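You operate a simulated robot arm through the tools that you are given. There is no shell and no other tool. Be economical: measure what you need, move in short steps, check, and stop when the job is done.

You run a simulated robot arm. Do the job below in one go: nothing can be reset, and whatever is moved stays where it is left.

TASK
Brush the open crumb tray clean and push it in.
Fine: mains locked off; try the outlet jog button first; put the orange brush back.

The check looks at the end state, three seconds after you hand in, the way a careful person would. Anything else that was tipped, shoved, dropped, spilled or broken makes it a failure.

THE ROBOT
A 7-joint arm with a two-finger parallel gripper, fixed in place. Base frame: the origin is at the foot of the arm, x ahead of it, y to its left, z up; the work surface is at about z = 0.78. Units: m, degrees, N and s.
With the tool pointing down near the work surface it reaches from about 0.3 to 0.7 m from the base axis. Its first joint turns from -66.0 to 66.0 degrees. Payload 1.57 kg.
The tool frame sits at the grasp point between the pads (the TCP): z along the fingers, y along the line on which they close. The tips reach 0.03 m beyond it. The gripper opens to 0.11 m. The fingers are 0.024 m wide and 0.012 m thick; the gripper's body (0.048 by 0.112 m) begins 0.078 m behind the TCP.
Orientation is that of the tool frame in the base frame, as a unit quaternion [w, x, y, z]. With the fingers straight down and closing along the base's y, the tool's x points along the base's -x, its y along +y and its z along -z.

THE INTERFACE
- The arm moves only by the tool move_arm. Its argument "commands" is a list that holds one entry, the list of rows, each a list of 7 numbers: the shift along the tool's x, y, z in m, then the turn, a rotation vector about the tool's x, y, z in degrees, then the closure, from 0 (fully open) to 1 (shut). In form: [[[x, y, z, rx, ry, rz, gripper], ...]]. A call has 1 to 10 rows; each row shifts and turns the commanded pose from where the row before left it, along the tool's axes as they then stand. Rows are played at 5 a second. More than 0.05 m and 8.6 degrees between two rows, or a gripper value outside its range, and nothing of the call is played. Where a pose cannot be reached the arm comes as near as it can. A force on the tool above 40 N (or 10 N above the force at the start of the call, whichever is more), or a blocked arm, ends the call early, and 0.2 s more pass. Each finger travels about 0.108 m/s and halts on what it meets, pressing with about 22 N; the grip force reading is that of the motor and also rises with nothing between the fingers. The clock runs only during rows and for 0.2 s after the last one: add rows that do not move to give the fingers time. It gives the time, the measured TCP pose, the force on the tool (base axes), the opening and the grip force at its end, in the units of the frame above (readings bear some noise).
- Cameras (640 x 400 px; columns grow to the right, rows downward): "scene" is fixed at [0.1767, -0.4057, 1.3963]; the picture's right is [0.65, -0.76, 0.00], its down [-0.48, -0.41, -0.77] and it looks along [0.59, 0.50, -0.64] (base axes); focal length 317 px, centre (320, 200). "wrist" rides on the gripper at [-0.036, 0, -0.08] in the tool frame; the picture's right is [0.00, -1.00, 0.00], its down [0.97, 0.00, -0.24] and it looks along [0.24, 0.00, 0.97] (tool axes); focal length 218 px, centre (320, 200).
- grab_frame(camera): a new picture of that camera. The clock stands still meanwhile.
- measure_at(camera, pixels): for up to 12 pixels [column, row] of the newest picture of that camera ("zoom" is the newest enlarged one), the place [x, y, z] in the base frame of the surface seen there, good to about 0.002 m. The clock stands still meanwhile.
- close_up(camera, box): a new picture of the part [left, top, right, bottom] of that camera's present view, enlarged. The clock stands still meanwhile.
- sign_off(): hands the job in; it is judged then, once.

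Keep the steps short. Do not move on a guess: measure, check each grasp and each placing, and mend mistakes. In all there are 80 turns and 54 pictures (those below and enlarged ones count). Leave the gripper open and the arm clear of the work at the hand-in unless told otherwise, and finish with a single line.

The tools are called after "Request:" by a JSON object that holds its "name" and its "arguments". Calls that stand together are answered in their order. move_arm: Moves the arm, as the interface text tells. Its arguments: {"type":"object","properties":{"commands":{"type":"array","items":{"type":"array","items":{"type":"array","items":{"type":"number"}}}}},"required":["commands"]} The other tools are called the same way: grab_frame (camera) takes a picture; measure_at (camera, pixels) gives the place of the surface under pixels of a picture; close_up (camera, box) takes an enlarged picture of a part of a camera's view; sign_off () hands the job in.

At the start:

```text
t: 0.0
position: [0.4464, -0.074, 1.1731]
orientation: [0.0, 0.0, 1.0, 0.0]
wrist_force: [-0.3, -0.1, -0.2]
finger_gap: 0.1098
grasp_force: 0.1
```

scene: 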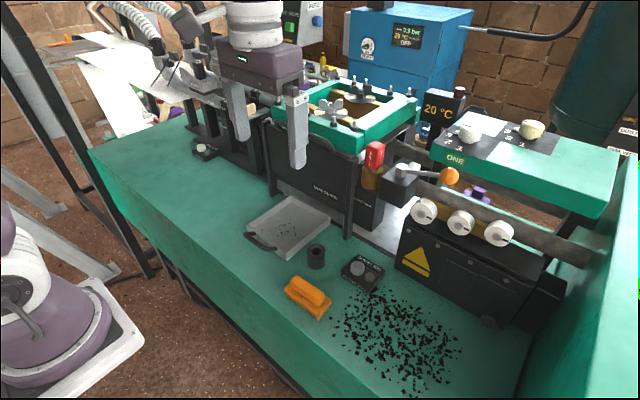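
wrist: 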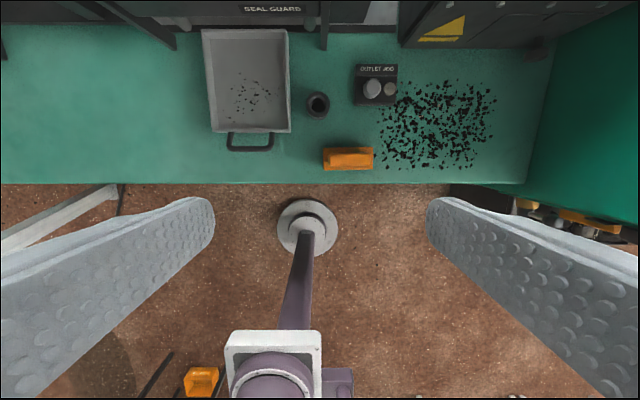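

I see a gray tray with crumbs, an orange brush, a small box labelled "OUTLET ...". I'll look closer at both the tray area and the machine labels.

Request:
{"name": "close_up", "arguments": {"camera": "scene", "box": [230, 180, 400, 330]}}

Request:
{"name": "close_up", "arguments": {"camera": "wrist", "box": [190, 0, 510, 200]}}

Request:
{"name": "close_up", "arguments": {"camera": "scene", "box": [270, 0, 590, 200]}}

```text
2.67 times, centred on (315, 255) of scene
```

zoom: 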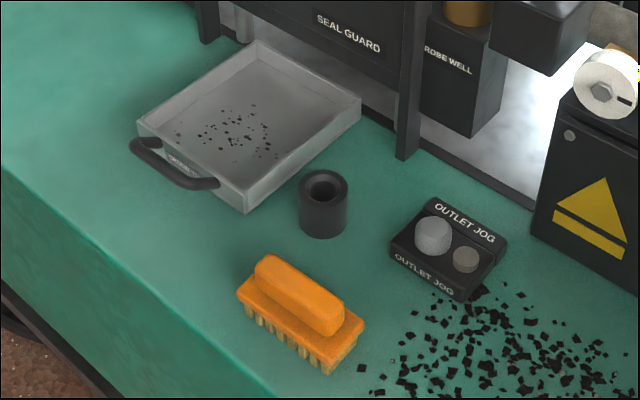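

```text
2.00 times, centred on (350, 100) of wrist
```

zoom: 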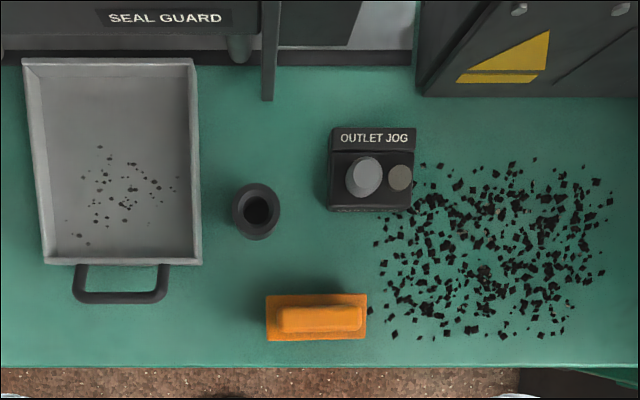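

```text
2.00 times, centred on (430, 100) of scene
```

zoom: 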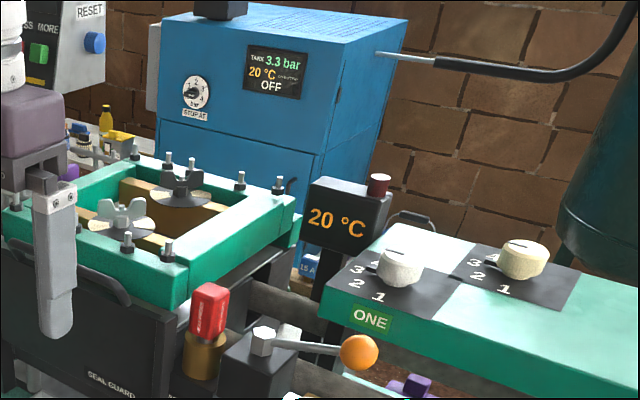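

The control box reads "OUTLET JOG", with a big button and a small disc (a lamp, probably). Next I measure the box, brush, cylinder and tray.

Request:
{"name": "grab_frame", "arguments": {"camera": "wrist"}}

Request:
{"name": "measure_at", "arguments": {"camera": "wrist", "pixels": [[371, 87], [390, 90], [376, 69], [348, 159], [325, 150], [372, 151], [325, 168], [372, 168], [317, 95], [248, 95], [248, 147], [340, 180]]}}

Request:
{"name": "measure_at", "arguments": {"camera": "wrist", "pixels": [[204, 32], [286, 32], [213, 130], [289, 130], [250, 131], [220, 120], [280, 120], [245, 40], [208, 80], [288, 80], [230, 148], [270, 148]]}}

```text
48 pictures are left
```

wrist: 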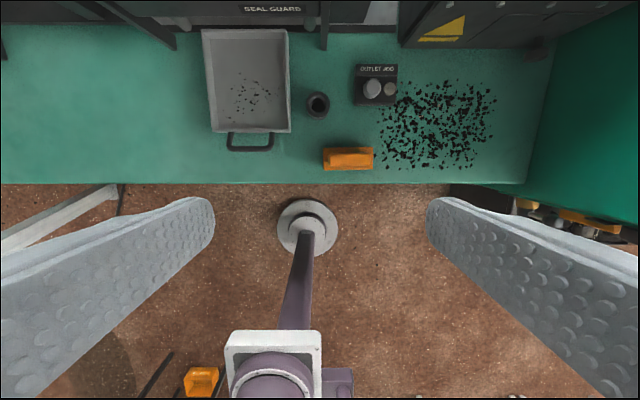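

```text
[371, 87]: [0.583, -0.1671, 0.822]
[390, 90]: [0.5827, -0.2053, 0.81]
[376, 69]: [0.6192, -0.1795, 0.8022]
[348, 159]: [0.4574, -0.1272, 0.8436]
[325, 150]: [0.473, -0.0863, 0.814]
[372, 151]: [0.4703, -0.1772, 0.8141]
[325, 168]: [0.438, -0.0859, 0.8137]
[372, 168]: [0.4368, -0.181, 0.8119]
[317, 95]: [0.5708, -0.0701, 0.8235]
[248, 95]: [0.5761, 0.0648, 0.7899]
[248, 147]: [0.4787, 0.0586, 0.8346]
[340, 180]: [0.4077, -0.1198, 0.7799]
```

```text
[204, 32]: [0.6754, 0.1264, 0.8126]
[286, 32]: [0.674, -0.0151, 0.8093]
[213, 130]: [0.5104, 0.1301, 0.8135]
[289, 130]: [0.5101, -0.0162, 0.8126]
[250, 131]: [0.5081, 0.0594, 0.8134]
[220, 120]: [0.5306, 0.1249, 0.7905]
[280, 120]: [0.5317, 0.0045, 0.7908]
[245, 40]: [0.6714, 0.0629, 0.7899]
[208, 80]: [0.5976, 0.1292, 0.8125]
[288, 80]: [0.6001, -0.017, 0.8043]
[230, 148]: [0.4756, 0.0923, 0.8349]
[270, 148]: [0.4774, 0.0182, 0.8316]
```

Tray floor is at z≈0.790, rim 0.813; brush handle top 0.844; button top ≈0.822. Now I check the obstacles around (guard, posts, lever, box) and take a detailed look at the button.

Request:
{"name": "grab_frame", "arguments": {"camera": "scene"}}

Request:
{"name": "measure_at", "arguments": {"camera": "scene", "pixels": [[450, 176], [400, 185], [372, 155], [350, 200], [424, 211], [300, 180], [330, 190], [355, 145], [358, 268], [371, 277], [285, 115], [410, 250]]}}

Request:
{"name": "close_up", "arguments": {"camera": "wrist", "box": [340, 55, 420, 105]}}

Request:
{"name": "measure_at", "arguments": {"camera": "zoom", "pixels": [[255, 255], [200, 255], [310, 255], [255, 200], [255, 310], [400, 280], [150, 360], [150, 150], [470, 360], [300, 100], [255, 380], [320, 370]]}}

```text
47 pictures are left
```

scene: 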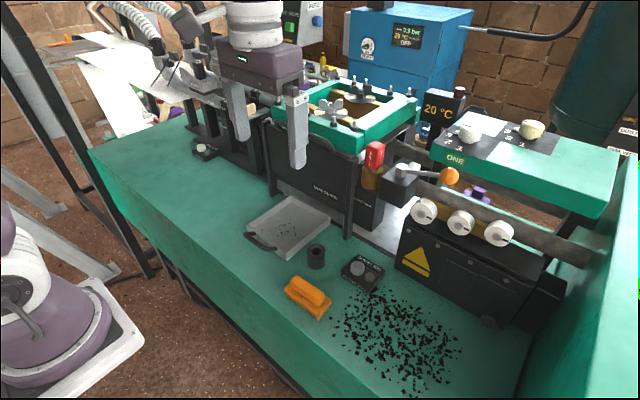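

```text
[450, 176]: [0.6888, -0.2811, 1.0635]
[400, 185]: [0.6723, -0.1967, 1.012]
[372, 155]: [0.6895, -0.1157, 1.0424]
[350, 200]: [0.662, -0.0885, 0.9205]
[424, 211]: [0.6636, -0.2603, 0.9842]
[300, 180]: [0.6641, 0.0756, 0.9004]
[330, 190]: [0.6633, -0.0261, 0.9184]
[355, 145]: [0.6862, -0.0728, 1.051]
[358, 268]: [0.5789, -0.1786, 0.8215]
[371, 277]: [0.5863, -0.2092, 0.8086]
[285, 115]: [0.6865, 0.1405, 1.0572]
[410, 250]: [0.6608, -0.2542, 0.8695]
```

```text
8.00 times, centred on (380, 80) of wrist
```

zoom: 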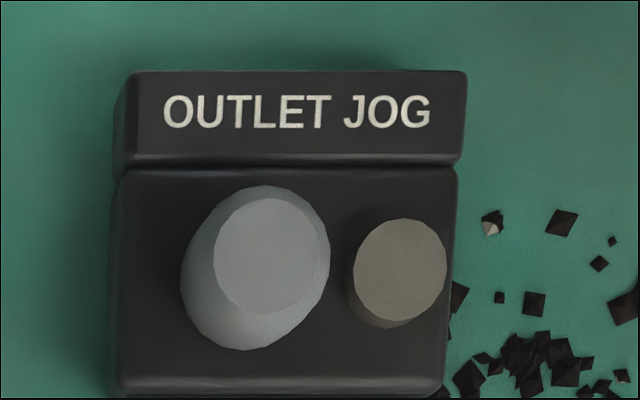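

```text
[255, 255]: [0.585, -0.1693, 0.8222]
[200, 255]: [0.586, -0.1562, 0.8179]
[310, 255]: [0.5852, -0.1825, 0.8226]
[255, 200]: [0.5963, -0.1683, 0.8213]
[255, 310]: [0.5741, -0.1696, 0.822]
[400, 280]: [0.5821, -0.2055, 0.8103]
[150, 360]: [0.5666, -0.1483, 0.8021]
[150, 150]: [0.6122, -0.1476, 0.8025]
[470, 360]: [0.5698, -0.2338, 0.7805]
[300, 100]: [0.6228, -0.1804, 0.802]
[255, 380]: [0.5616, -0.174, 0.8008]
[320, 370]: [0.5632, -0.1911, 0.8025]
```

The guard face is at x≈0.66. Button top centre is (0.584, -0.170, 0.822). I'll close the fingers and go above the button, to TCP z≈0.90, first.

Request:
{"name": "move_arm", "arguments": {"commands": [[[-0.028, -0.02, 0.03, 0, 0, 0, 1], [-0.028, -0.02, 0.03, 0, 0, 0, 1], [-0.028, -0.02, 0.03, 0, 0, 0, 1], [-0.028, -0.02, 0.03, 0, 0, 0, 1], [-0.026, -0.016, 0.03, 0, 0, 0, 1], [0, 0, 0.03, 0, 0, 0, 1], [0, 0, 0.03, 0, 0, 0, 1], [0, 0, 0.03, 0, 0, 0, 1], [0, 0, 0.03, 0, 0, 0, 1], [0, 0, 0, 0, 0, 0, 1]]]}}

Request:
{"name": "grab_frame", "arguments": {"camera": "scene"}}

Request:
{"name": "grab_frame", "arguments": {"camera": "wrist"}}

```text
t: 2.2
position: [0.585, -0.1709, 0.9031]
orientation: [0.001, 0.0, 1.0, 0.0]
wrist_force: [-0.5, 0.6, -0.5]
finger_gap: 0.0
grasp_force: 21.0
```

```text
45 pictures are left
```

scene: 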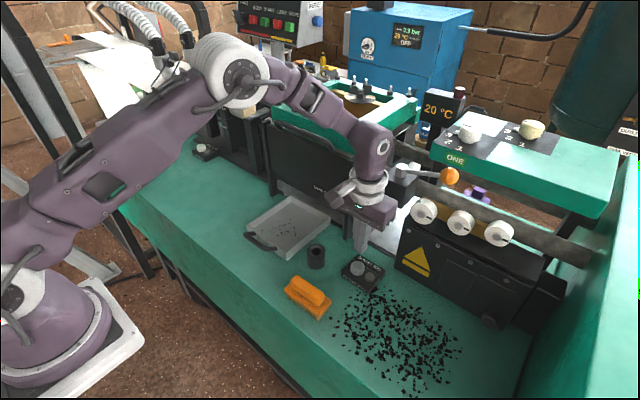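

```text
44 pictures are left
```

wrist: 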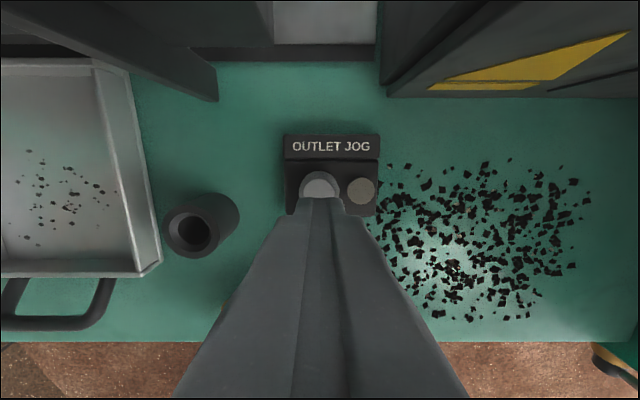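

Fingertips are centred over the button. Now I descend to contact and press a few mm.

Request:
{"name": "move_arm", "arguments": {"commands": [[[0, 0, 0.025, 0, 0, 0, 1], [0, 0, 0.02, 0, 0, 0, 1], [0, 0, 0.006, 0, 0, 0, 1], [0, 0, 0.003, 0, 0, 0, 1], [0, 0, 0.002, 0, 0, 0, 1], [0, 0, 0.001, 0, 0, 0, 1]]]}}

Request:
{"name": "grab_frame", "arguments": {"camera": "scene"}}

Request:
{"name": "close_up", "arguments": {"camera": "wrist", "box": [240, 100, 440, 225]}}

```text
t: 3.6
position: [0.5842, -0.17, 0.8447]
orientation: [0.0, 0.0, 1.0, 0.0]
wrist_force: [-0.7, 1.1, 2.4]
finger_gap: 0.0
grasp_force: 21.0
```

```text
43 pictures are left
```

scene: 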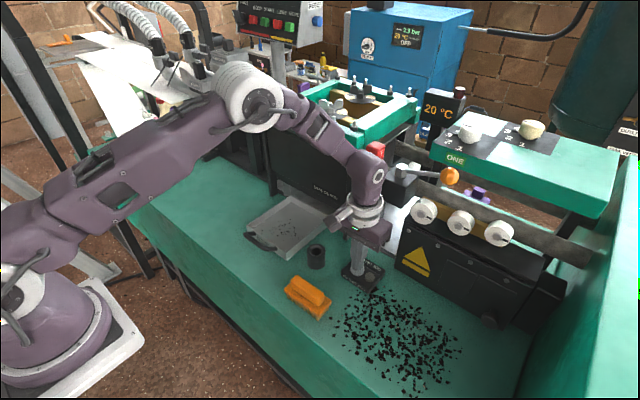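

```text
3.20 times, centred on (340, 162) of wrist
```

zoom: 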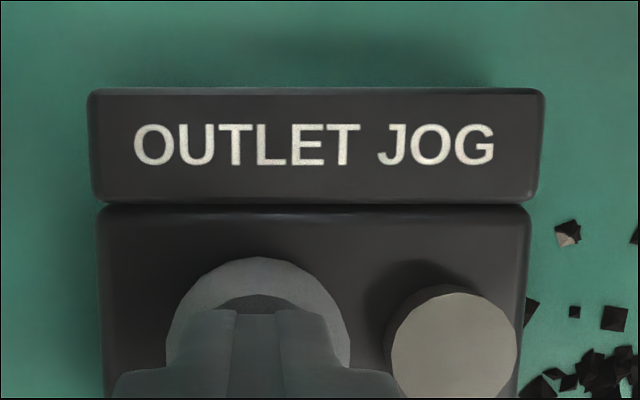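

The button has gone down ~7 mm with 2.4 N on it, and the lamp is dark. I'll press on gently until it bottoms, and look at the lamp and outlet.

Request:
{"name": "move_arm", "arguments": {"commands": [[[0, 0, 0.001, 0, 0, 0, 1], [0, 0, 0.001, 0, 0, 0, 1], [0, 0, 0.001, 0, 0, 0, 1], [0, 0, 0, 0, 0, 0, 1], [0, 0, 0, 0, 0, 0, 1]]]}}

Request:
{"name": "close_up", "arguments": {"camera": "wrist", "box": [0, 0, 640, 400]}}

Request:
{"name": "close_up", "arguments": {"camera": "scene", "box": [240, 100, 560, 300]}}

```text
t: 4.8
position: [0.584, -0.1703, 0.8442]
orientation: [0.002, 0.0, 1.0, -0.001]
wrist_force: [5.5, 1.0, 13.2]
finger_gap: 0.0003
grasp_force: 21.3
```

```text
1.00 times, centred on (320, 200) of wrist
```

zoom: 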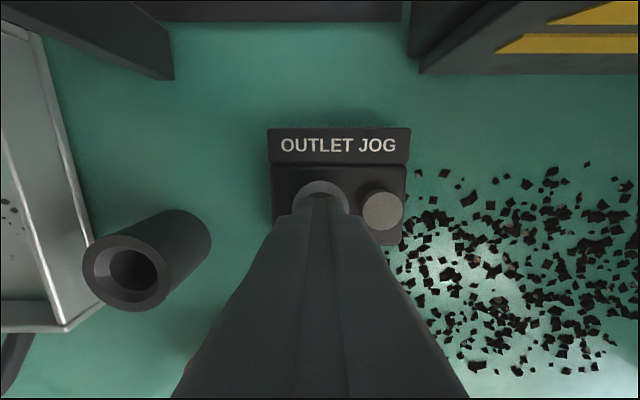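

```text
2.00 times, centred on (400, 200) of scene
```

zoom: 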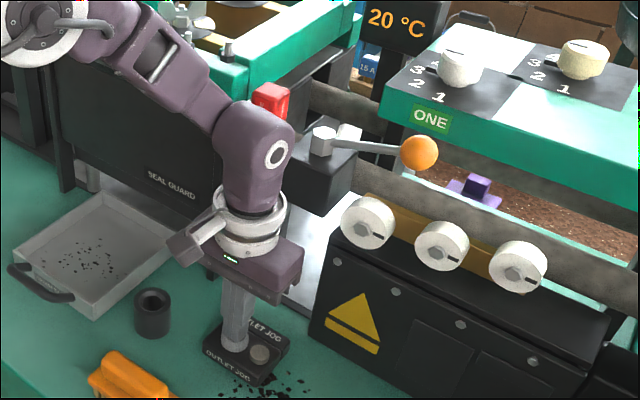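

Button bottomed (13 N), lamp stays dark, nothing moves: the outlet is dead, so it's safe to work. I retract upward, open, and go above the brush.

Request:
{"name": "move_arm", "arguments": {"commands": [[[0, 0, -0.01, 0, 0, 0, 1], [0, 0, -0.03, 0, 0, 0, 1], [0, 0, -0.04, 0, 0, 0, 1], [0, 0, -0.04, 0, 0, 0, 1], [0.04, 0.01, 0, 0, 0, 0, 0.4], [0.04, 0.01, 0, 0, 0, 0, 0.4], [0.04, 0.01, 0, 0, 0, 0, 0.4], [0.008, 0.007, 0, 0, 0, 0, 0.4], [0, 0, 0, 0, 0, 0, 0.4]]]}}

Request:
{"name": "grab_frame", "arguments": {"camera": "wrist"}}

Request:
{"name": "close_up", "arguments": {"camera": "scene", "box": [270, 230, 398, 310]}}

```text
t: 6.8
position: [0.4544, -0.131, 0.9655]
orientation: [0.0, 0.0, 1.0, -0.001]
wrist_force: [0.4, -0.9, -0.6]
finger_gap: 0.066
grasp_force: 0.1
```

```text
39 pictures are left
```

wrist: 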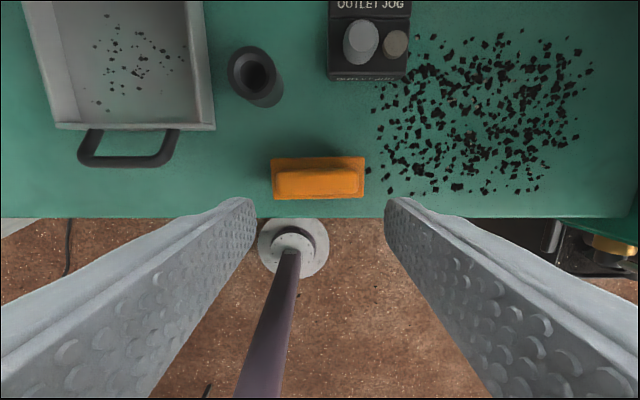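

```text
5.00 times, centred on (334, 270) of scene
```

zoom: 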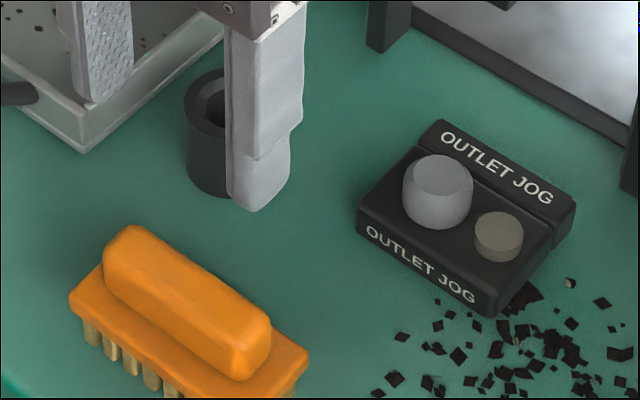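

The button has come back up. I measure the brush handle and body in the wrist picture (270–365, 155–200) and the crumbs in the tray.

Request:
{"name": "measure_at", "arguments": {"camera": "wrist", "pixels": [[273, 165], [363, 163], [273, 195], [363, 195], [277, 183], [357, 183], [317, 170], [317, 183], [317, 196], [317, 203]]}}

Request:
{"name": "measure_at", "arguments": {"camera": "wrist", "pixels": [[109, 17], [98, 105], [185, 58], [97, 46], [80, 99], [140, 65], [130, 110], [160, 20], [68, 60], [195, 60], [113, 125], [120, 128]]}}

```text
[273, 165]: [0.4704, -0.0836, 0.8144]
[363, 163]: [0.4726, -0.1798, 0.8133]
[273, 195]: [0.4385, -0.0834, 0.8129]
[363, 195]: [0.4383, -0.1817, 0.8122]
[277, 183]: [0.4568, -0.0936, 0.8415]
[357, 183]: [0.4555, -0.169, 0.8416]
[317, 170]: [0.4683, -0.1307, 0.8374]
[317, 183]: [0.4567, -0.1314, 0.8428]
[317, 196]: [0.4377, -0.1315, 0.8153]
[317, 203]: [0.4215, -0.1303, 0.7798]
```

```text
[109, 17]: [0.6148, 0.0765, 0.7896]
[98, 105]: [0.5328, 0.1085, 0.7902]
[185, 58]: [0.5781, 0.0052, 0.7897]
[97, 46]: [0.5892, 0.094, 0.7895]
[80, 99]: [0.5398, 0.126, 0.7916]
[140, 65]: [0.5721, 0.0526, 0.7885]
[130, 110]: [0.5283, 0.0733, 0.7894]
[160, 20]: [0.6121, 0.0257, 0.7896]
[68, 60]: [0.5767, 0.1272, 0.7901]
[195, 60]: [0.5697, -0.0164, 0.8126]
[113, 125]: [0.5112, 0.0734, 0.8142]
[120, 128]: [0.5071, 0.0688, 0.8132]
```

Brush centre is (0.4555, -0.1325), handle along y, top z 0.843. Crumbs span x 0.533–0.615, y 0.005–0.109. I yaw the tool 90° so the fingers close across the handle.

Request:
{"name": "move_arm", "arguments": {"commands": [[[0, 0, 0, 0, 0, 8.5, 0.4], [0, 0, 0, 0, 0, 8.5, 0.4], [0, 0, 0, 0, 0, 8.5, 0.4], [0, 0, 0, 0, 0, 8.5, 0.4], [0, 0, 0, 0, 0, 8.5, 0.4], [0, 0, 0, 0, 0, 8.5, 0.4], [0, 0, 0, 0, 0, 8.5, 0.4], [0, 0, 0, 0, 0, 8.5, 0.4], [0, 0, 0, 0, 0, 8.5, 0.4], [0, 0, 0, 0, 0, 8.5, 0.4]]]}}

Request:
{"name": "move_arm", "arguments": {"commands": [[[0, 0, 0, 0, 0, 5, 0.4], [0, 0, 0.03, 0, 0, 0, 0.4], [0, 0, 0.03, 0, 0, 0, 0.4], [0, 0, 0, 0, 0, 0, 0.4]]]}}

Request:
{"name": "close_up", "arguments": {"camera": "scene", "box": [230, 210, 390, 310]}}

Request:
{"name": "grab_frame", "arguments": {"camera": "wrist"}}

```text
t: 9.0
position: [0.4558, -0.1326, 0.9645]
orientation: [0.0, 0.677, 0.736, -0.001]
wrist_force: [-0.2, 0.1, -0.2]
finger_gap: 0.066
grasp_force: 0.3
```

```text
t: 10.0
position: [0.4558, -0.133, 0.9053]
orientation: [0.0, 0.707, 0.707, 0.0]
wrist_force: [-0.8, 0.4, -0.6]
finger_gap: 0.0662
grasp_force: 0.2
```

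```text
4.00 times, centred on (310, 260) of scene
```

zoom: 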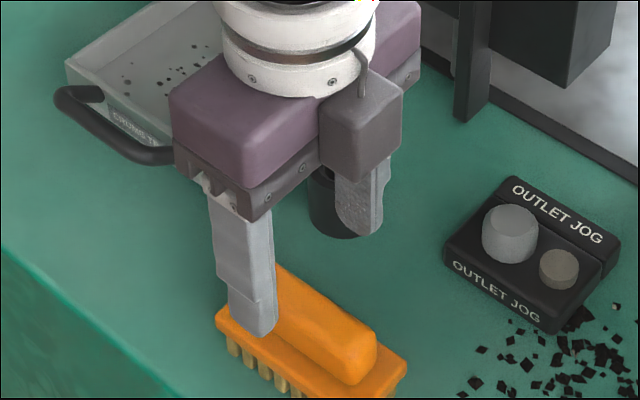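

```text
36 pictures are left
```

wrist: 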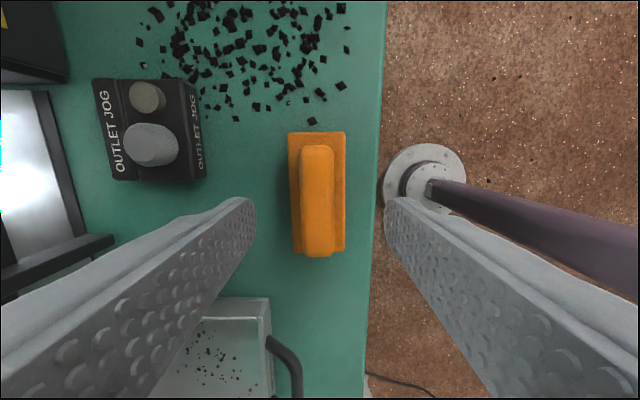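

Fingers straddle the handle line. I descend to z≈0.847 and close.

Request:
{"name": "move_arm", "arguments": {"commands": [[[0, 0, 0.03, 0, 0, 0, 0.4], [0, 0, 0.02, 0, 0, 0, 0.4], [0, 0, 0.008, 0, 0, 0, 0.4], [0, 0, 0, 0, 0, 0, 0.6], [0, 0, 0, 0, 0, 0, 0.8], [0, 0, 0, 0, 0, 0, 1], [0, 0, 0, 0, 0, 0, 1], [0, 0, 0, 0, 0, 0, 1]]]}}

Request:
{"name": "close_up", "arguments": {"camera": "scene", "box": [230, 210, 390, 310]}}

```text
t: 11.8
position: [0.4543, -0.1337, 0.8466]
orientation: [0.0, 0.707, 0.707, 0.0]
wrist_force: [0.1, 0.2, -0.2]
finger_gap: 0.0234
grasp_force: 22.2
```

```text
4.00 times, centred on (310, 260) of scene
```

zoom: 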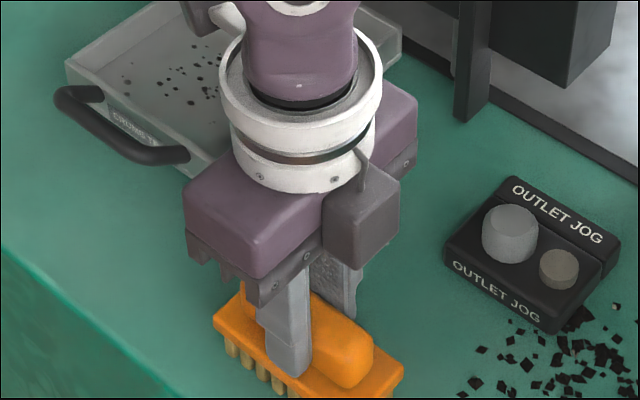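

Grip is firm (gap 0.0234 m, 22 N). I lift 0.1 m and turn back so the brush will lie along x.

Request:
{"name": "move_arm", "arguments": {"commands": [[[0, 0, -0.02, 0, 0, 0, 1], [0, 0, -0.04, 0, 0, 0, 1], [0, 0, -0.04, 0, 0, 0, 1], [0, 0, 0, 0, 0, -7.5, 1], [0, 0, 0, 0, 0, -7.5, 1], [0, 0, 0, 0, 0, -7.5, 1], [0, 0, 0, 0, 0, -7.5, 1], [0, 0, 0, 0, 0, -7.5, 1], [0, 0, 0, 0, 0, -7.5, 1]]]}}

Request:
{"name": "move_arm", "arguments": {"commands": [[[0, 0, 0, 0, 0, -7.5, 1], [0, 0, 0, 0, 0, -7.5, 1], [0, 0, 0, 0, 0, -7.5, 1], [0, 0, 0, 0, 0, -7.5, 1], [0, 0, 0, 0, 0, -7.5, 1], [0, 0, 0, 0, 0, -7.5, 1], [0, 0, 0, 0, 0, 0, 1]]]}}

Request:
{"name": "grab_frame", "arguments": {"camera": "wrist"}}

```text
t: 13.8
position: [0.4559, -0.1332, 0.9461]
orientation: [0.0, 0.383, 0.924, 0.0]
wrist_force: [0.3, -0.9, -0.4]
finger_gap: 0.0233
grasp_force: 22.2
```

```text
t: 15.4
position: [0.4551, -0.1326, 0.9455]
orientation: [0.0, 0.0, 1.0, 0.001]
wrist_force: [-0.2, 0.6, -0.6]
finger_gap: 0.0231
grasp_force: 22.3
```

```text
34 pictures are left
```

wrist: 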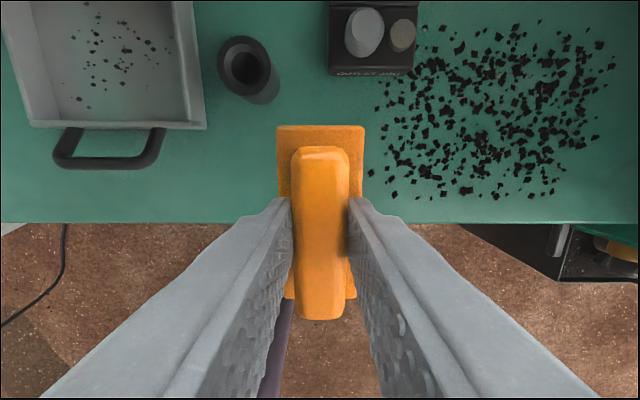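

Brush now lies along x. I carry it over the right side of the tray, (0.575, 0.010), and lower to just above rim height.

Request:
{"name": "move_arm", "arguments": {"commands": [[[-0.024, 0.0285, 0, 0, 0, 0, 1], [-0.024, 0.0285, 0, 0, 0, 0, 1], [-0.024, 0.0285, 0, 0, 0, 0, 1], [-0.024, 0.0285, 0, 0, 0, 0, 1], [-0.024, 0.0285, 0, 0, 0, 0, 1], [0, 0, 0.03, 0, 0, 0, 1], [0, 0, 0.03, 0, 0, 0, 1], [0, 0, 0, 0, 0, 0, 1]]]}}

Request:
{"name": "grab_frame", "arguments": {"camera": "wrist"}}

Request:
{"name": "close_up", "arguments": {"camera": "scene", "box": [200, 150, 360, 250]}}

```text
t: 17.2
position: [0.5755, 0.0116, 0.8853]
orientation: [0.0, 0.0, 1.0, -0.001]
wrist_force: [0.0, -1.0, -1.5]
finger_gap: 0.0234
grasp_force: 22.0
```

```text
33 pictures are left
```

wrist: 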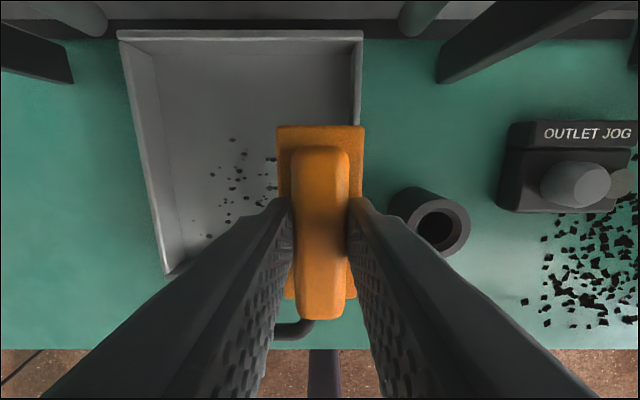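

```text
4.00 times, centred on (280, 200) of scene
```

zoom: 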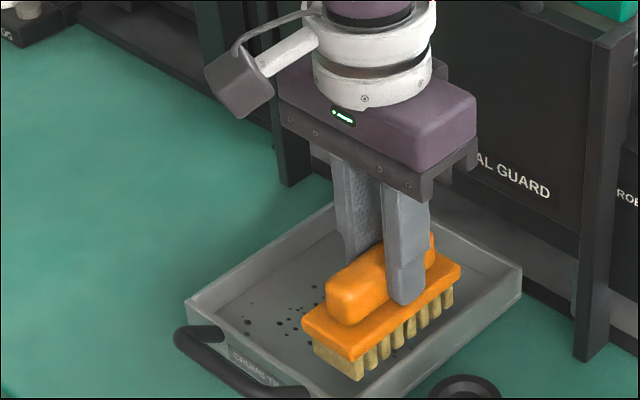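

Clear inside the walls. I lower to light contact (z≈0.8555).

Request:
{"name": "move_arm", "arguments": {"commands": [[[0, 0, 0.02, 0, 0, 0, 1], [0, 0, 0.006, 0, 0, 0, 1], [0, 0, 0.003, 0, 0, 0, 1], [0, 0, 0.001, 0, 0, 0, 1], [0, 0, 0, 0, 0, 0, 1]]]}}

```text
t: 17.6
position: [0.5795, 0.0116, 0.8777]
orientation: [0.005, 0.0, 1.0, 0.0]
wrist_force: [-0.1, 0.8, 11.4]
finger_gap: 0.0232
grasp_force: 22.1
stopped in row 1: the force on the tool passed its limit (the readings are from after the stop); the commanded pose is now the measured one
```

The force rose early, at z 0.878 — something is touching at rim height. I stop and look.

Request:
{"name": "close_up", "arguments": {"camera": "scene", "box": [230, 190, 326, 250]}}

Request:
{"name": "grab_frame", "arguments": {"camera": "wrist"}}

Request:
{"name": "measure_at", "arguments": {"camera": "wrist", "pixels": [[280, 130], [362, 130], [290, 290], [355, 290], [140, 80], [360, 60], [361, 110], [320, 200]]}}

```text
6.67 times, centred on (278, 220) of scene
```

zoom: 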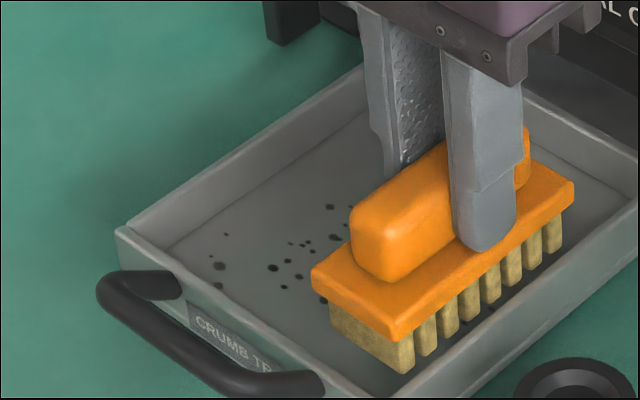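

```text
30 pictures are left
```

wrist: 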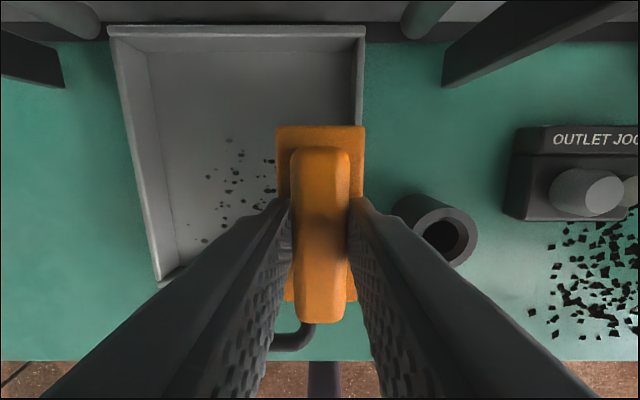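

```text
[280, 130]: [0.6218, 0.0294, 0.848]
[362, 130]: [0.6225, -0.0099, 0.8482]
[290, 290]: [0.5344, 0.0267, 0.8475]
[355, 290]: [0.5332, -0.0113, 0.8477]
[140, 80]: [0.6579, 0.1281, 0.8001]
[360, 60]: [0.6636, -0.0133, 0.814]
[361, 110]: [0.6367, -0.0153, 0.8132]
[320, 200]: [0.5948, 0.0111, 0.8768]
```

The brush bottom is resting on the right rim (plate edge at y≈-0.011, wall inner face ≈-0.013). I lift 1 cm, shift 9 mm left, and lower again.

Request:
{"name": "move_arm", "arguments": {"commands": [[[0, 0, -0.012, 0, 0, 0, 1], [0.003, 0.009, 0, 0, 0, 0, 1], [0, 0, 0, 0, 0, 0, 1], [0, 0, 0.012, 0, 0, 0, 1], [0, 0, 0.008, 0, 0, 0, 1], [0, 0, 0.008, 0, 0, 0, 1], [0, 0, 0.003, 0, 0, 0, 1], [0, 0, 0, 0, 0, 0, 1]]]}}

```text
t: 19.4
position: [0.576, 0.021, 0.8568]
orientation: [0.005, 0.0, 1.0, 0.001]
wrist_force: [0.7, 0.9, -0.8]
finger_gap: 0.0233
grasp_force: 22.2
```

Now inside the tray, z 0.857, no load yet. I ease down for light bristle contact.

Request:
{"name": "move_arm", "arguments": {"commands": [[[0, 0, 0.001, 0, 0, 0, 1], [0, 0, 0.001, 0, 0, 0, 1], [0, 0, 0, 0, 0, 0, 1]]]}}

```text
t: 20.2
position: [0.5762, 0.0198, 0.8557]
orientation: [0.004, -0.001, 1.0, 0.0]
wrist_force: [0.1, 0.1, -0.6]
finger_gap: 0.0235
grasp_force: 22.0
```

Still almost no load; one more mm, then sweep left to y≈0.098.

Request:
{"name": "move_arm", "arguments": {"commands": [[[0, 0, 0.001, 0, 0, 0, 1], [0, 0, 0.0005, 0, 0, 0, 1], [0, 0.013, 0, 0, 0, 0, 1], [0, 0.013, 0, 0, 0, 0, 1], [0, 0.013, 0, 0, 0, 0, 1], [0, 0.013, 0, 0, 0, 0, 1], [0, 0.013, 0, 0, 0, 0, 1], [0, 0.012, 0, 0, 0, 0, 1], [0, 0, 0, 0, 0, 0, 1]]]}}

Request:
{"name": "grab_frame", "arguments": {"camera": "wrist"}}

Request:
{"name": "close_up", "arguments": {"camera": "scene", "box": [230, 180, 342, 250]}}

```text
t: 22.2
position: [0.5756, 0.0979, 0.8555]
orientation: [0.005, 0.0, 1.0, 0.0]
wrist_force: [0.0, -1.0, -1.2]
finger_gap: 0.0234
grasp_force: 22.0
```

```text
29 pictures are left
```

wrist: 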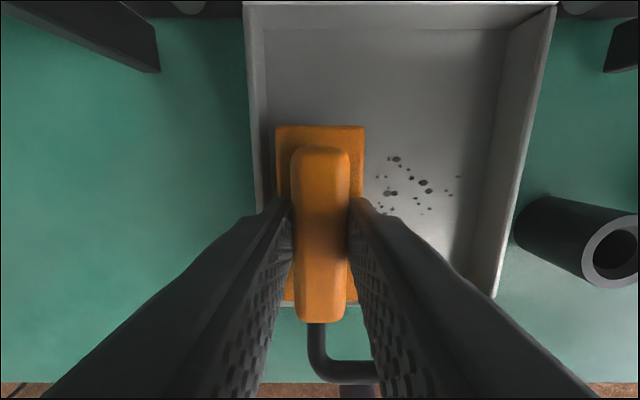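

```text
5.71 times, centred on (286, 215) of scene
```

zoom: 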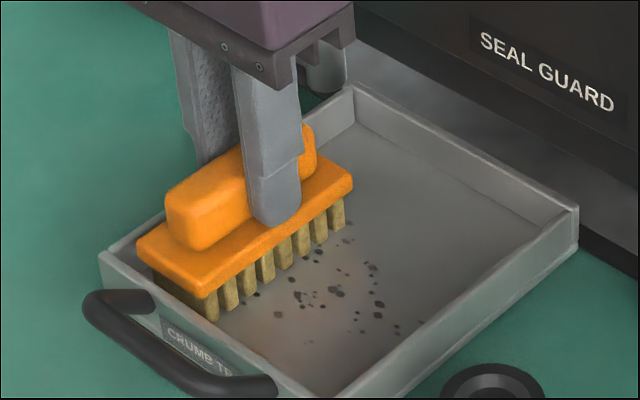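

The crumbs look a little fainter but are still there, and there was hardly any load: the brush needs more contact. I lower in small steps until I feel force.

Request:
{"name": "move_arm", "arguments": {"commands": [[[0, 0, 0.001, 0, 0, 0, 1], [0, 0, 0.001, 0, 0, 0, 1], [0, 0, 0.001, 0, 0, 0, 1], [0, 0, 0, 0, 0, 0, 1]]]}}

```text
t: 23.3
position: [0.5778, 0.0977, 0.8536]
orientation: [0.008, 0.001, 1.0, 0.0]
wrist_force: [-0.4, -0.1, 8.1]
finger_gap: 0.0234
grasp_force: 21.6
stopped in row 4: the force on the tool passed its limit (the readings are from after the stop); the commanded pose is now the measured one
```

Contact now (8 N at z 0.8536). I sweep right to y≈0.021 at this height.

Request:
{"name": "move_arm", "arguments": {"commands": [[[0, -0.01, 0, 0, 0, 0, 1], [0, -0.011, 0, 0, 0, 0, 1], [0, -0.011, 0, 0, 0, 0, 1], [0, -0.011, 0, 0, 0, 0, 1], [0, -0.011, 0, 0, 0, 0, 1], [0, -0.011, 0, 0, 0, 0, 1], [0, -0.011, 0, 0, 0, 0, 1], [0, 0, 0, 0, 0, 0, 1]]]}}

Request:
{"name": "grab_frame", "arguments": {"camera": "wrist"}}

```text
t: 25.1
position: [0.5784, 0.022, 0.8539]
orientation: [0.008, -0.001, 1.0, 0.001]
wrist_force: [0.8, 8.6, 24.1]
finger_gap: 0.0232
grasp_force: 21.4
```

```text
27 pictures are left
```

wrist: 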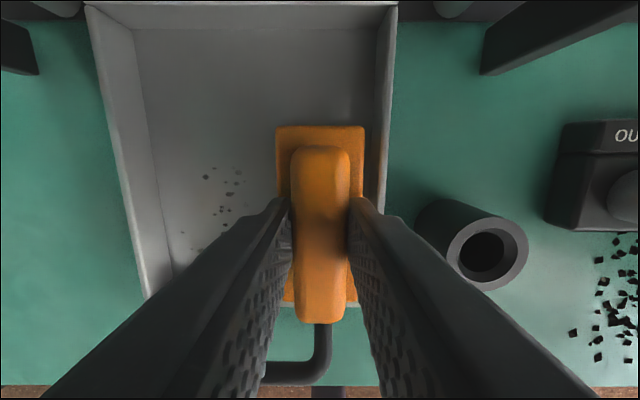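

The crumbs are fading under real contact. Load is 24 N, so I ease up half a mm and sweep left.

Request:
{"name": "move_arm", "arguments": {"commands": [[[0, 0, -0.0005, 0, 0, 0, 1], [0.002, 0.012, 0, 0, 0, 0, 1], [0, 0.013, 0, 0, 0, 0, 1], [0, 0.013, 0, 0, 0, 0, 1], [0, 0.013, 0, 0, 0, 0, 1], [0, 0.013, 0, 0, 0, 0, 1], [0, 0.013, 0, 0, 0, 0, 1], [0, 0, 0, 0, 0, 0, 1]]]}}

Request:
{"name": "grab_frame", "arguments": {"camera": "wrist"}}

```text
t: 26.9
position: [0.5742, 0.0988, 0.8541]
orientation: [0.008, 0.0, 1.0, 0.001]
wrist_force: [0.4, -9.5, 25.3]
finger_gap: 0.0234
grasp_force: 22.6
```

```text
26 pictures are left
```

wrist: 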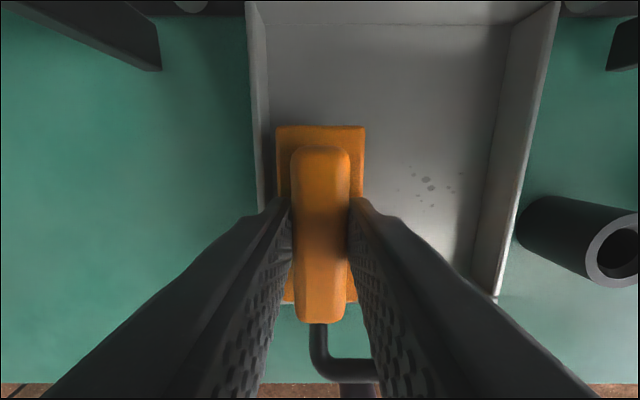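

Each pass wipes more. I do another right and left pass.

Request:
{"name": "move_arm", "arguments": {"commands": [[[0, -0.012, 0, 0, 0, 0, 1], [0, -0.013, 0, 0, 0, 0, 1], [0, -0.013, 0, 0, 0, 0, 1], [0, -0.013, 0, 0, 0, 0, 1], [0, -0.013, 0, 0, 0, 0, 1], [0, -0.013, 0, 0, 0, 0, 1], [0, 0, 0, 0, 0, 0, 1]]]}}

Request:
{"name": "move_arm", "arguments": {"commands": [[[0, 0.012, 0, 0, 0, 0, 1], [0, 0.013, 0, 0, 0, 0, 1], [0, 0.013, 0, 0, 0, 0, 1], [0, 0.013, 0, 0, 0, 0, 1], [0, 0.013, 0, 0, 0, 0, 1], [0, 0.013, 0, 0, 0, 0, 1], [0, 0, 0, 0, 0, 0, 1]]]}}

Request:
{"name": "move_arm", "arguments": {"commands": [[[0, -0.012, 0, 0, 0, 0, 1], [0, -0.013, 0, 0, 0, 0, 1], [0, -0.013, 0, 0, 0, 0, 1], [0, -0.013, 0, 0, 0, 0, 1], [0, -0.013, 0, 0, 0, 0, 1], [0, -0.013, 0, 0, 0, 0, 1], [0, 0, 0, 0, 0, 0, 1]]]}}

Request:
{"name": "grab_frame", "arguments": {"camera": "wrist"}}

```text
t: 28.5
position: [0.5752, 0.0224, 0.8538]
orientation: [0.007, -0.001, 1.0, 0.0]
wrist_force: [0.6, 8.6, 28.8]
finger_gap: 0.0232
grasp_force: 21.7
```

```text
t: 30.1
position: [0.5764, 0.1004, 0.8543]
orientation: [0.006, 0.0, 1.0, 0.0]
wrist_force: [-1.1, 1.2, -0.3]
finger_gap: 0.0233
grasp_force: 21.7
```

```text
t: 31.7
position: [0.5755, 0.0221, 0.8533]
orientation: [0.008, -0.001, 1.0, 0.0]
wrist_force: [0.4, 7.3, 20.1]
finger_gap: 0.0233
grasp_force: 22.1
```

```text
25 pictures are left
```

wrist: 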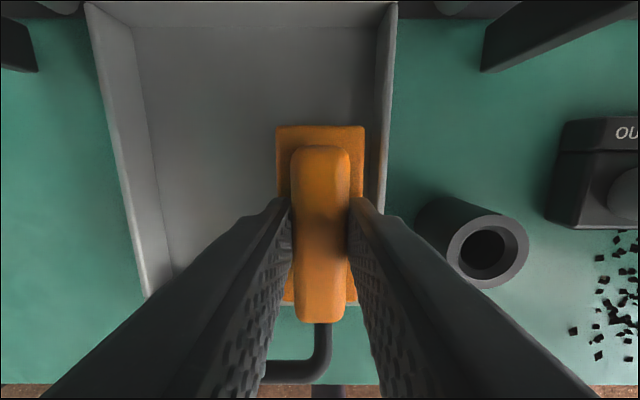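

It looks clean. I lift straight up and inspect the whole floor.

Request:
{"name": "move_arm", "arguments": {"commands": [[[0, 0, -0.01, 0, 0, 0, 1], [0, 0, -0.03, 0, 0, 0, 1], [0, 0, -0.04, 0, 0, 0, 1], [0, 0, -0.03, 0, 0, 0, 1], [0.03, -0.03, 0, 0, 0, 0, 1], [0.03, -0.03, 0, 0, 0, 0, 1], [0.03, -0.03, 0, 0, 0, 0, 1], [0.03, -0.03, 0, 0, 0, 0, 1], [0, -0.035, 0, 0, 0, 0, 1], [0, 0, 0, 0, 0, 0, 1]]]}}

Request:
{"name": "close_up", "arguments": {"camera": "wrist", "box": [0, 0, 240, 150]}}

Request:
{"name": "close_up", "arguments": {"camera": "scene", "box": [230, 180, 342, 250]}}

```text
t: 33.9
position: [0.4547, -0.1337, 0.9623]
orientation: [0.007, -0.001, 1.0, 0.0]
wrist_force: [0.1, -0.3, -0.8]
finger_gap: 0.0231
grasp_force: 22.4
```

```text
2.67 times, centred on (120, 75) of wrist
```

zoom: 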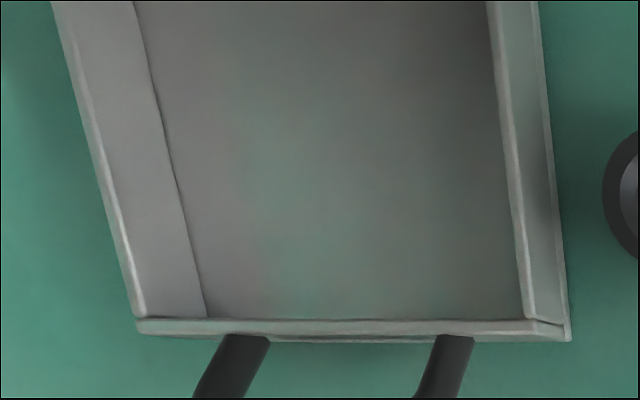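

```text
5.71 times, centred on (286, 215) of scene
```

zoom: 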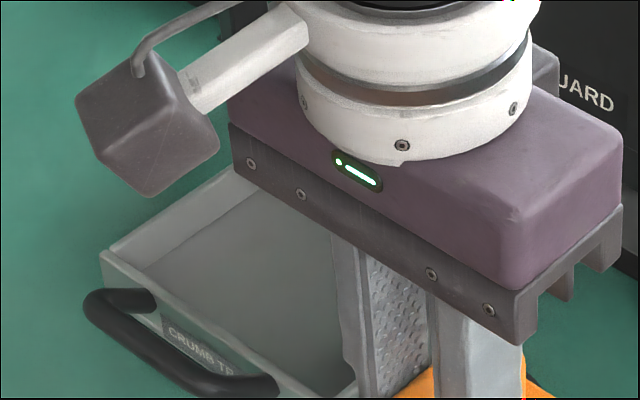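

The tray is clean. Now I turn the brush 90° again to its original direction, over its original spot.

Request:
{"name": "move_arm", "arguments": {"commands": [[[0, 0, 0, 0, 0, 8.5, 1], [0, 0, 0, 0, 0, 8.5, 1], [0, 0, 0, 0, 0, 8.5, 1], [0, 0, 0, 0, 0, 8.5, 1], [0, 0, 0, 0, 0, 8.5, 1], [0, 0, 0, 0, 0, 8.5, 1], [0, 0, 0, 0, 0, 8.5, 1], [0, 0, 0, 0, 0, 8.5, 1], [0, 0, 0, 0, 0, 8.5, 1], [0, 0, 0, 0, 0, 8.5, 1]]]}}

Request:
{"name": "move_arm", "arguments": {"commands": [[[0, 0, 0, 0, 0, 5, 1], [0, 0, 0.03, 0, 0, 0, 1], [0, 0, 0.03, 0, 0, 0, 1], [0, 0, 0.03, 0, 0, 0, 1], [0, 0, 0.015, 0, 0, 0, 1], [0, 0, 0, 0, 0, 0, 1]]]}}

Request:
{"name": "close_up", "arguments": {"camera": "scene", "box": [230, 210, 390, 310]}}

```text
t: 36.1
position: [0.4546, -0.1327, 0.9626]
orientation: [0.005, 0.676, 0.737, 0.005]
wrist_force: [-0.5, 0.1, -1.0]
finger_gap: 0.0234
grasp_force: 22.3
```

```text
t: 37.5
position: [0.4554, -0.1333, 0.8554]
orientation: [0.004, 0.708, 0.706, 0.005]
wrist_force: [0.1, 0.0, -1.8]
finger_gap: 0.0235
grasp_force: 22.1
```

```text
4.00 times, centred on (310, 260) of scene
```

zoom: 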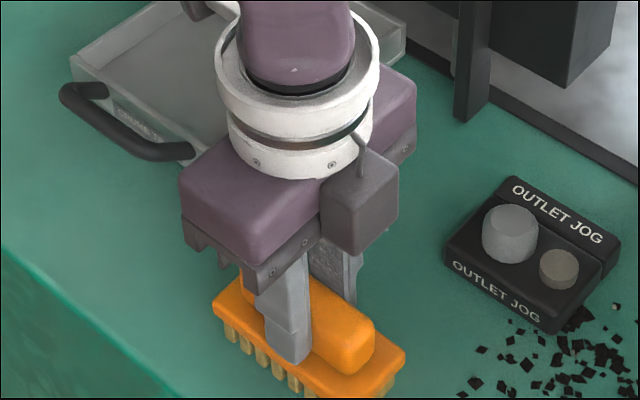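

Brush hovers ~1 cm above its spot. I lower gently until it touches.

Request:
{"name": "move_arm", "arguments": {"commands": [[[0, 0, 0.006, 0, 0, 0, 1], [0, 0, 0.003, 0, 0, 0, 1], [0, 0, 0.001, 0, 0, 0, 1], [0, 0, 0.001, 0, 0, 0, 1], [0, 0, 0.001, 0, 0, 0, 1]]]}}

```text
t: 38.7
position: [0.4555, -0.1337, 0.8455]
orientation: [0.004, 0.706, 0.708, 0.005]
wrist_force: [1.5, 0.1, -1.6]
finger_gap: 0.0233
grasp_force: 21.8
```

Request:
{"name": "move_arm", "arguments": {"commands": [[[0, 0, 0, 0, 0, 0, 1], [0, 0, 0.001, 0, 0, 0, 1], [0, 0, 0, 0, 0, 0, 1]]]}}

```text
t: 39.5
position: [0.4555, -0.1336, 0.8449]
orientation: [0.006, 0.706, 0.708, 0.005]
wrist_force: [1.1, 3.1, 14.2]
finger_gap: 0.0233
grasp_force: 22.2
```

Bristles are on the bench (14 N). I relieve slightly, open the fingers in place, then rise.

Request:
{"name": "move_arm", "arguments": {"commands": [[[0, 0, -0.001, 0, 0, 0, 1], [0, 0, 0, 0, 0, 0, 0.7], [0, 0, 0, 0, 0, 0, 0.5], [0, 0, 0, 0, 0, 0, 0.4], [0, 0, 0, 0, 0, 0, 0.4], [0, 0, -0.02, 0, 0, 0, 0.4], [0, 0, -0.04, 0, 0, 0, 0.4], [0, 0, -0.05, 0, 0, 0, 0.4], [0, 0, 0, 0, 0, 0, 0.4]]]}}

Request:
{"name": "grab_frame", "arguments": {"camera": "wrist"}}

Request:
{"name": "measure_at", "arguments": {"camera": "wrist", "pixels": [[320, 150], [320, 200]]}}

Request:
{"name": "close_up", "arguments": {"camera": "scene", "box": [230, 210, 390, 310]}}

```text
t: 41.5
position: [0.4547, -0.1357, 0.9548]
orientation: [0.005, 0.707, 0.708, 0.005]
wrist_force: [-0.2, -0.2, -0.5]
finger_gap: 0.0661
grasp_force: 0.1
```

```text
21 pictures are left
```

wrist: 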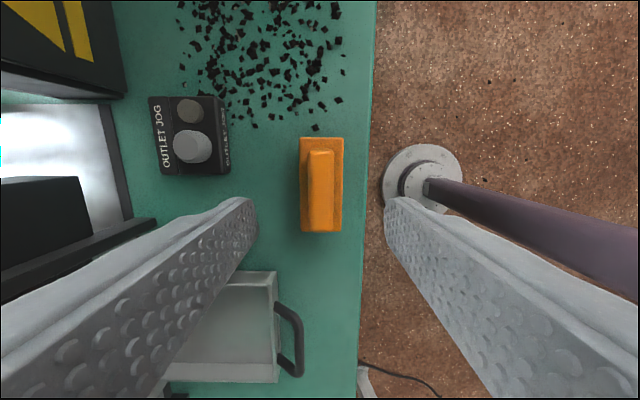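

```text
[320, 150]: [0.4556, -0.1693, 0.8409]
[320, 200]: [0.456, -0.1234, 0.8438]
```

```text
4.00 times, centred on (310, 260) of scene
```

zoom: 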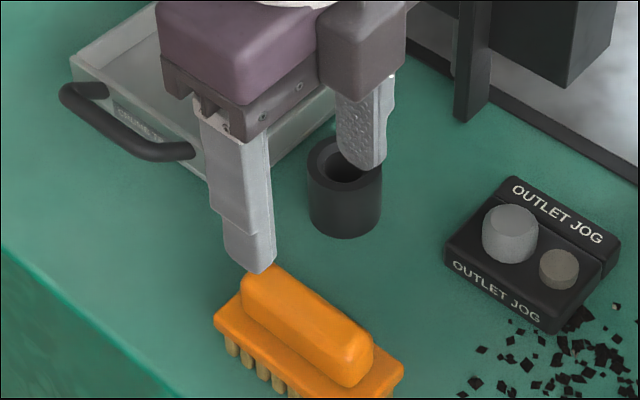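

The brush is back on its spot. Next I close the fingers, turn back to the default yaw and go in front of the tray handle (bar front x≈0.465, y≈0.058).

Request:
{"name": "move_arm", "arguments": {"commands": [[[0, 0, 0, 0, 0, -8.5, 0.6], [0, 0, 0, 0, 0, -8.5, 0.8], [0, 0, 0, 0, 0, -8.5, 1], [0, 0, 0, 0, 0, -8.5, 1], [0, 0, 0, 0, 0, -8.5, 1], [0, 0, 0, 0, 0, -8.5, 1], [0, 0, 0, 0, 0, -8.5, 1], [0, 0, 0, 0, 0, -8.5, 1], [0, 0, 0, 0, 0, -8.5, 1], [0, 0, 0, 0, 0, -8.5, 1]]]}}

Request:
{"name": "move_arm", "arguments": {"commands": [[[0, 0, 0, 0, 0, -5, 1], [0.01, 0.04, 0, 0, 0, 0, 1], [0.01, 0.04, 0, 0, 0, 0, 1], [0.01, 0.04, 0, 0, 0, 0, 1], [0.005, 0.04, 0, 0, 0, 0, 1], [0, 0.033, 0, 0, 0, 0, 1], [0, 0, 0, 0, -8.3, 0, 1], [0, 0, 0, 0, -8.3, 0, 1], [0, 0, 0, 0, -8.4, 0, 1], [0, 0, 0, 0, 0, 0, 1]]]}}

Request:
{"name": "grab_frame", "arguments": {"camera": "wrist"}}

Request:
{"name": "grab_frame", "arguments": {"camera": "scene"}}

```text
t: 43.7
position: [0.4534, -0.1336, 0.956]
orientation: [0.007, 0.042, 0.999, 0.001]
wrist_force: [0.6, -0.1, 0.0]
finger_gap: 0.0
grasp_force: 21.8
```

```text
t: 45.9
position: [0.4197, 0.0601, 0.9548]
orientation: [0.223, 0.0, 0.975, 0.0]
wrist_force: [0.0, -0.8, 0.8]
finger_gap: 0.0
grasp_force: 21.0
```

```text
19 pictures are left
```

wrist: 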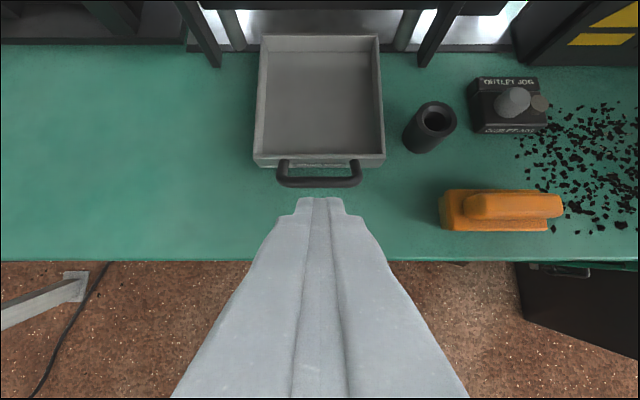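

```text
18 pictures are left
```

scene: 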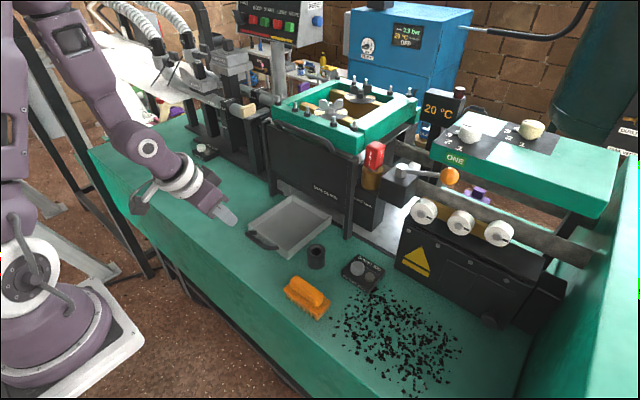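

Tips point forward as intended. I measure the handle bar and the space behind the tray.

Request:
{"name": "measure_at", "arguments": {"camera": "wrist", "pixels": [[318, 180], [318, 186], [285, 180], [355, 180], [318, 163], [256, 160], [384, 160], [262, 37], [378, 37], [232, 30], [405, 30], [318, 20]]}}

Request:
{"name": "close_up", "arguments": {"camera": "wrist", "box": [220, 0, 420, 125]}}

```text
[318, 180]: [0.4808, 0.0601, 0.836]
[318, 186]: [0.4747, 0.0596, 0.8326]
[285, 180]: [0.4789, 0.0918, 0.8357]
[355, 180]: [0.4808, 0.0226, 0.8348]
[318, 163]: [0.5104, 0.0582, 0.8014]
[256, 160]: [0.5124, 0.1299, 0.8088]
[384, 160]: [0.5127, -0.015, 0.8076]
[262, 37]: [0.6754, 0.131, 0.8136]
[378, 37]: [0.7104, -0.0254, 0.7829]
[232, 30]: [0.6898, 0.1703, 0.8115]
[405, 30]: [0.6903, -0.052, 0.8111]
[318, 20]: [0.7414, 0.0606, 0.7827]
```

```text
3.20 times, centred on (320, 62) of wrist
```

zoom: 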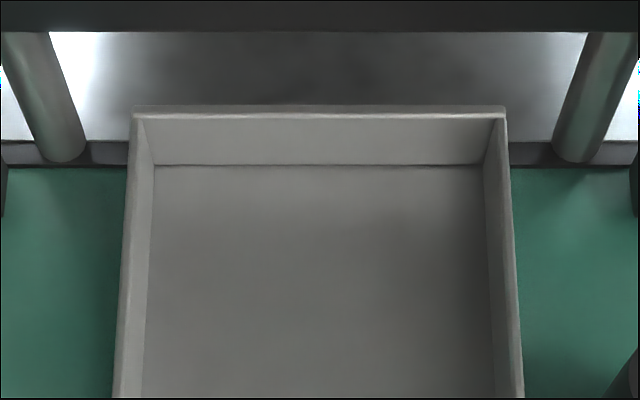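

Handle bar is at x≈0.472–0.486, top z 0.836; the way behind the tray is open. I lower in front of the bar to TCP z≈0.84.

Request:
{"name": "move_arm", "arguments": {"commands": [[[0.0125, -0.0005, 0.0259, 0, 0, 0, 1], [0.0125, -0.0005, 0.0259, 0, 0, 0, 1], [0.0125, 0, 0.0259, 0, 0, 0, 1], [0.0125, 0, 0.0259, 0, 0, 0, 1], [0, 0, 0, 0, 0, 0, 1]]]}}

Request:
{"name": "grab_frame", "arguments": {"camera": "wrist"}}

```text
t: 47.1
position: [0.4203, 0.059, 0.839]
orientation: [0.224, 0.0, 0.975, 0.001]
wrist_force: [-0.2, 0.4, -0.8]
finger_gap: 0.0001
grasp_force: 21.7
```

```text
16 pictures are left
```

wrist: 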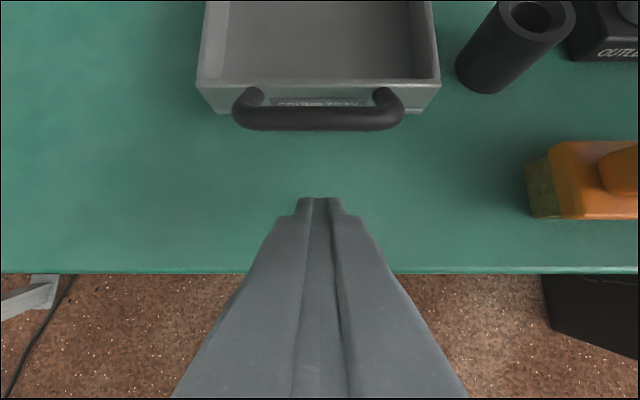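

Centred on the handle. I push forward in small steps to about x 0.51 and check the tray slides straight.

Request:
{"name": "move_arm", "arguments": {"commands": [[[-0.0135, 0, 0.0065, 0, 0, 0, 1], [-0.009, 0, 0.00435, 0, 0, 0, 1], [-0.009, 0, 0.00435, 0, 0, 0, 1], [-0.009, 0, 0.00435, 0, 0, 0, 1], [-0.009, 0, 0.00435, 0, 0, 0, 1], [-0.009, 0, 0.00435, 0, 0, 0, 1], [-0.009, 0, 0.00435, 0, 0, 0, 1], [-0.009, 0, 0.00435, 0, 0, 0, 1], [0, 0, 0, 0, 0, 0, 1]]]}}

Request:
{"name": "grab_frame", "arguments": {"camera": "wrist"}}

```text
t: 49.1
position: [0.505, 0.059, 0.8398]
orientation: [0.224, -0.001, 0.975, 0.001]
wrist_force: [-0.4, 0.4, -1.6]
finger_gap: 0.0
grasp_force: 21.3
```

```text
15 pictures are left
```

wrist: 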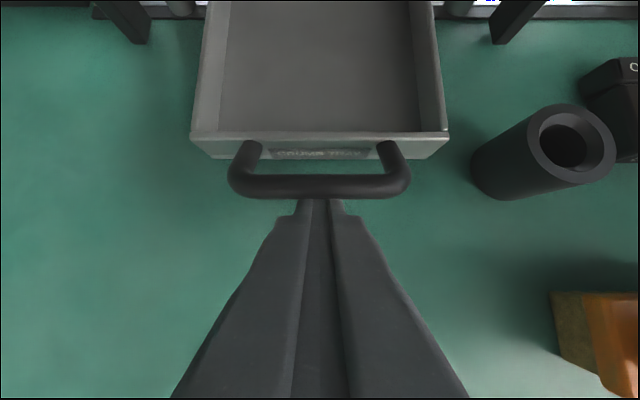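

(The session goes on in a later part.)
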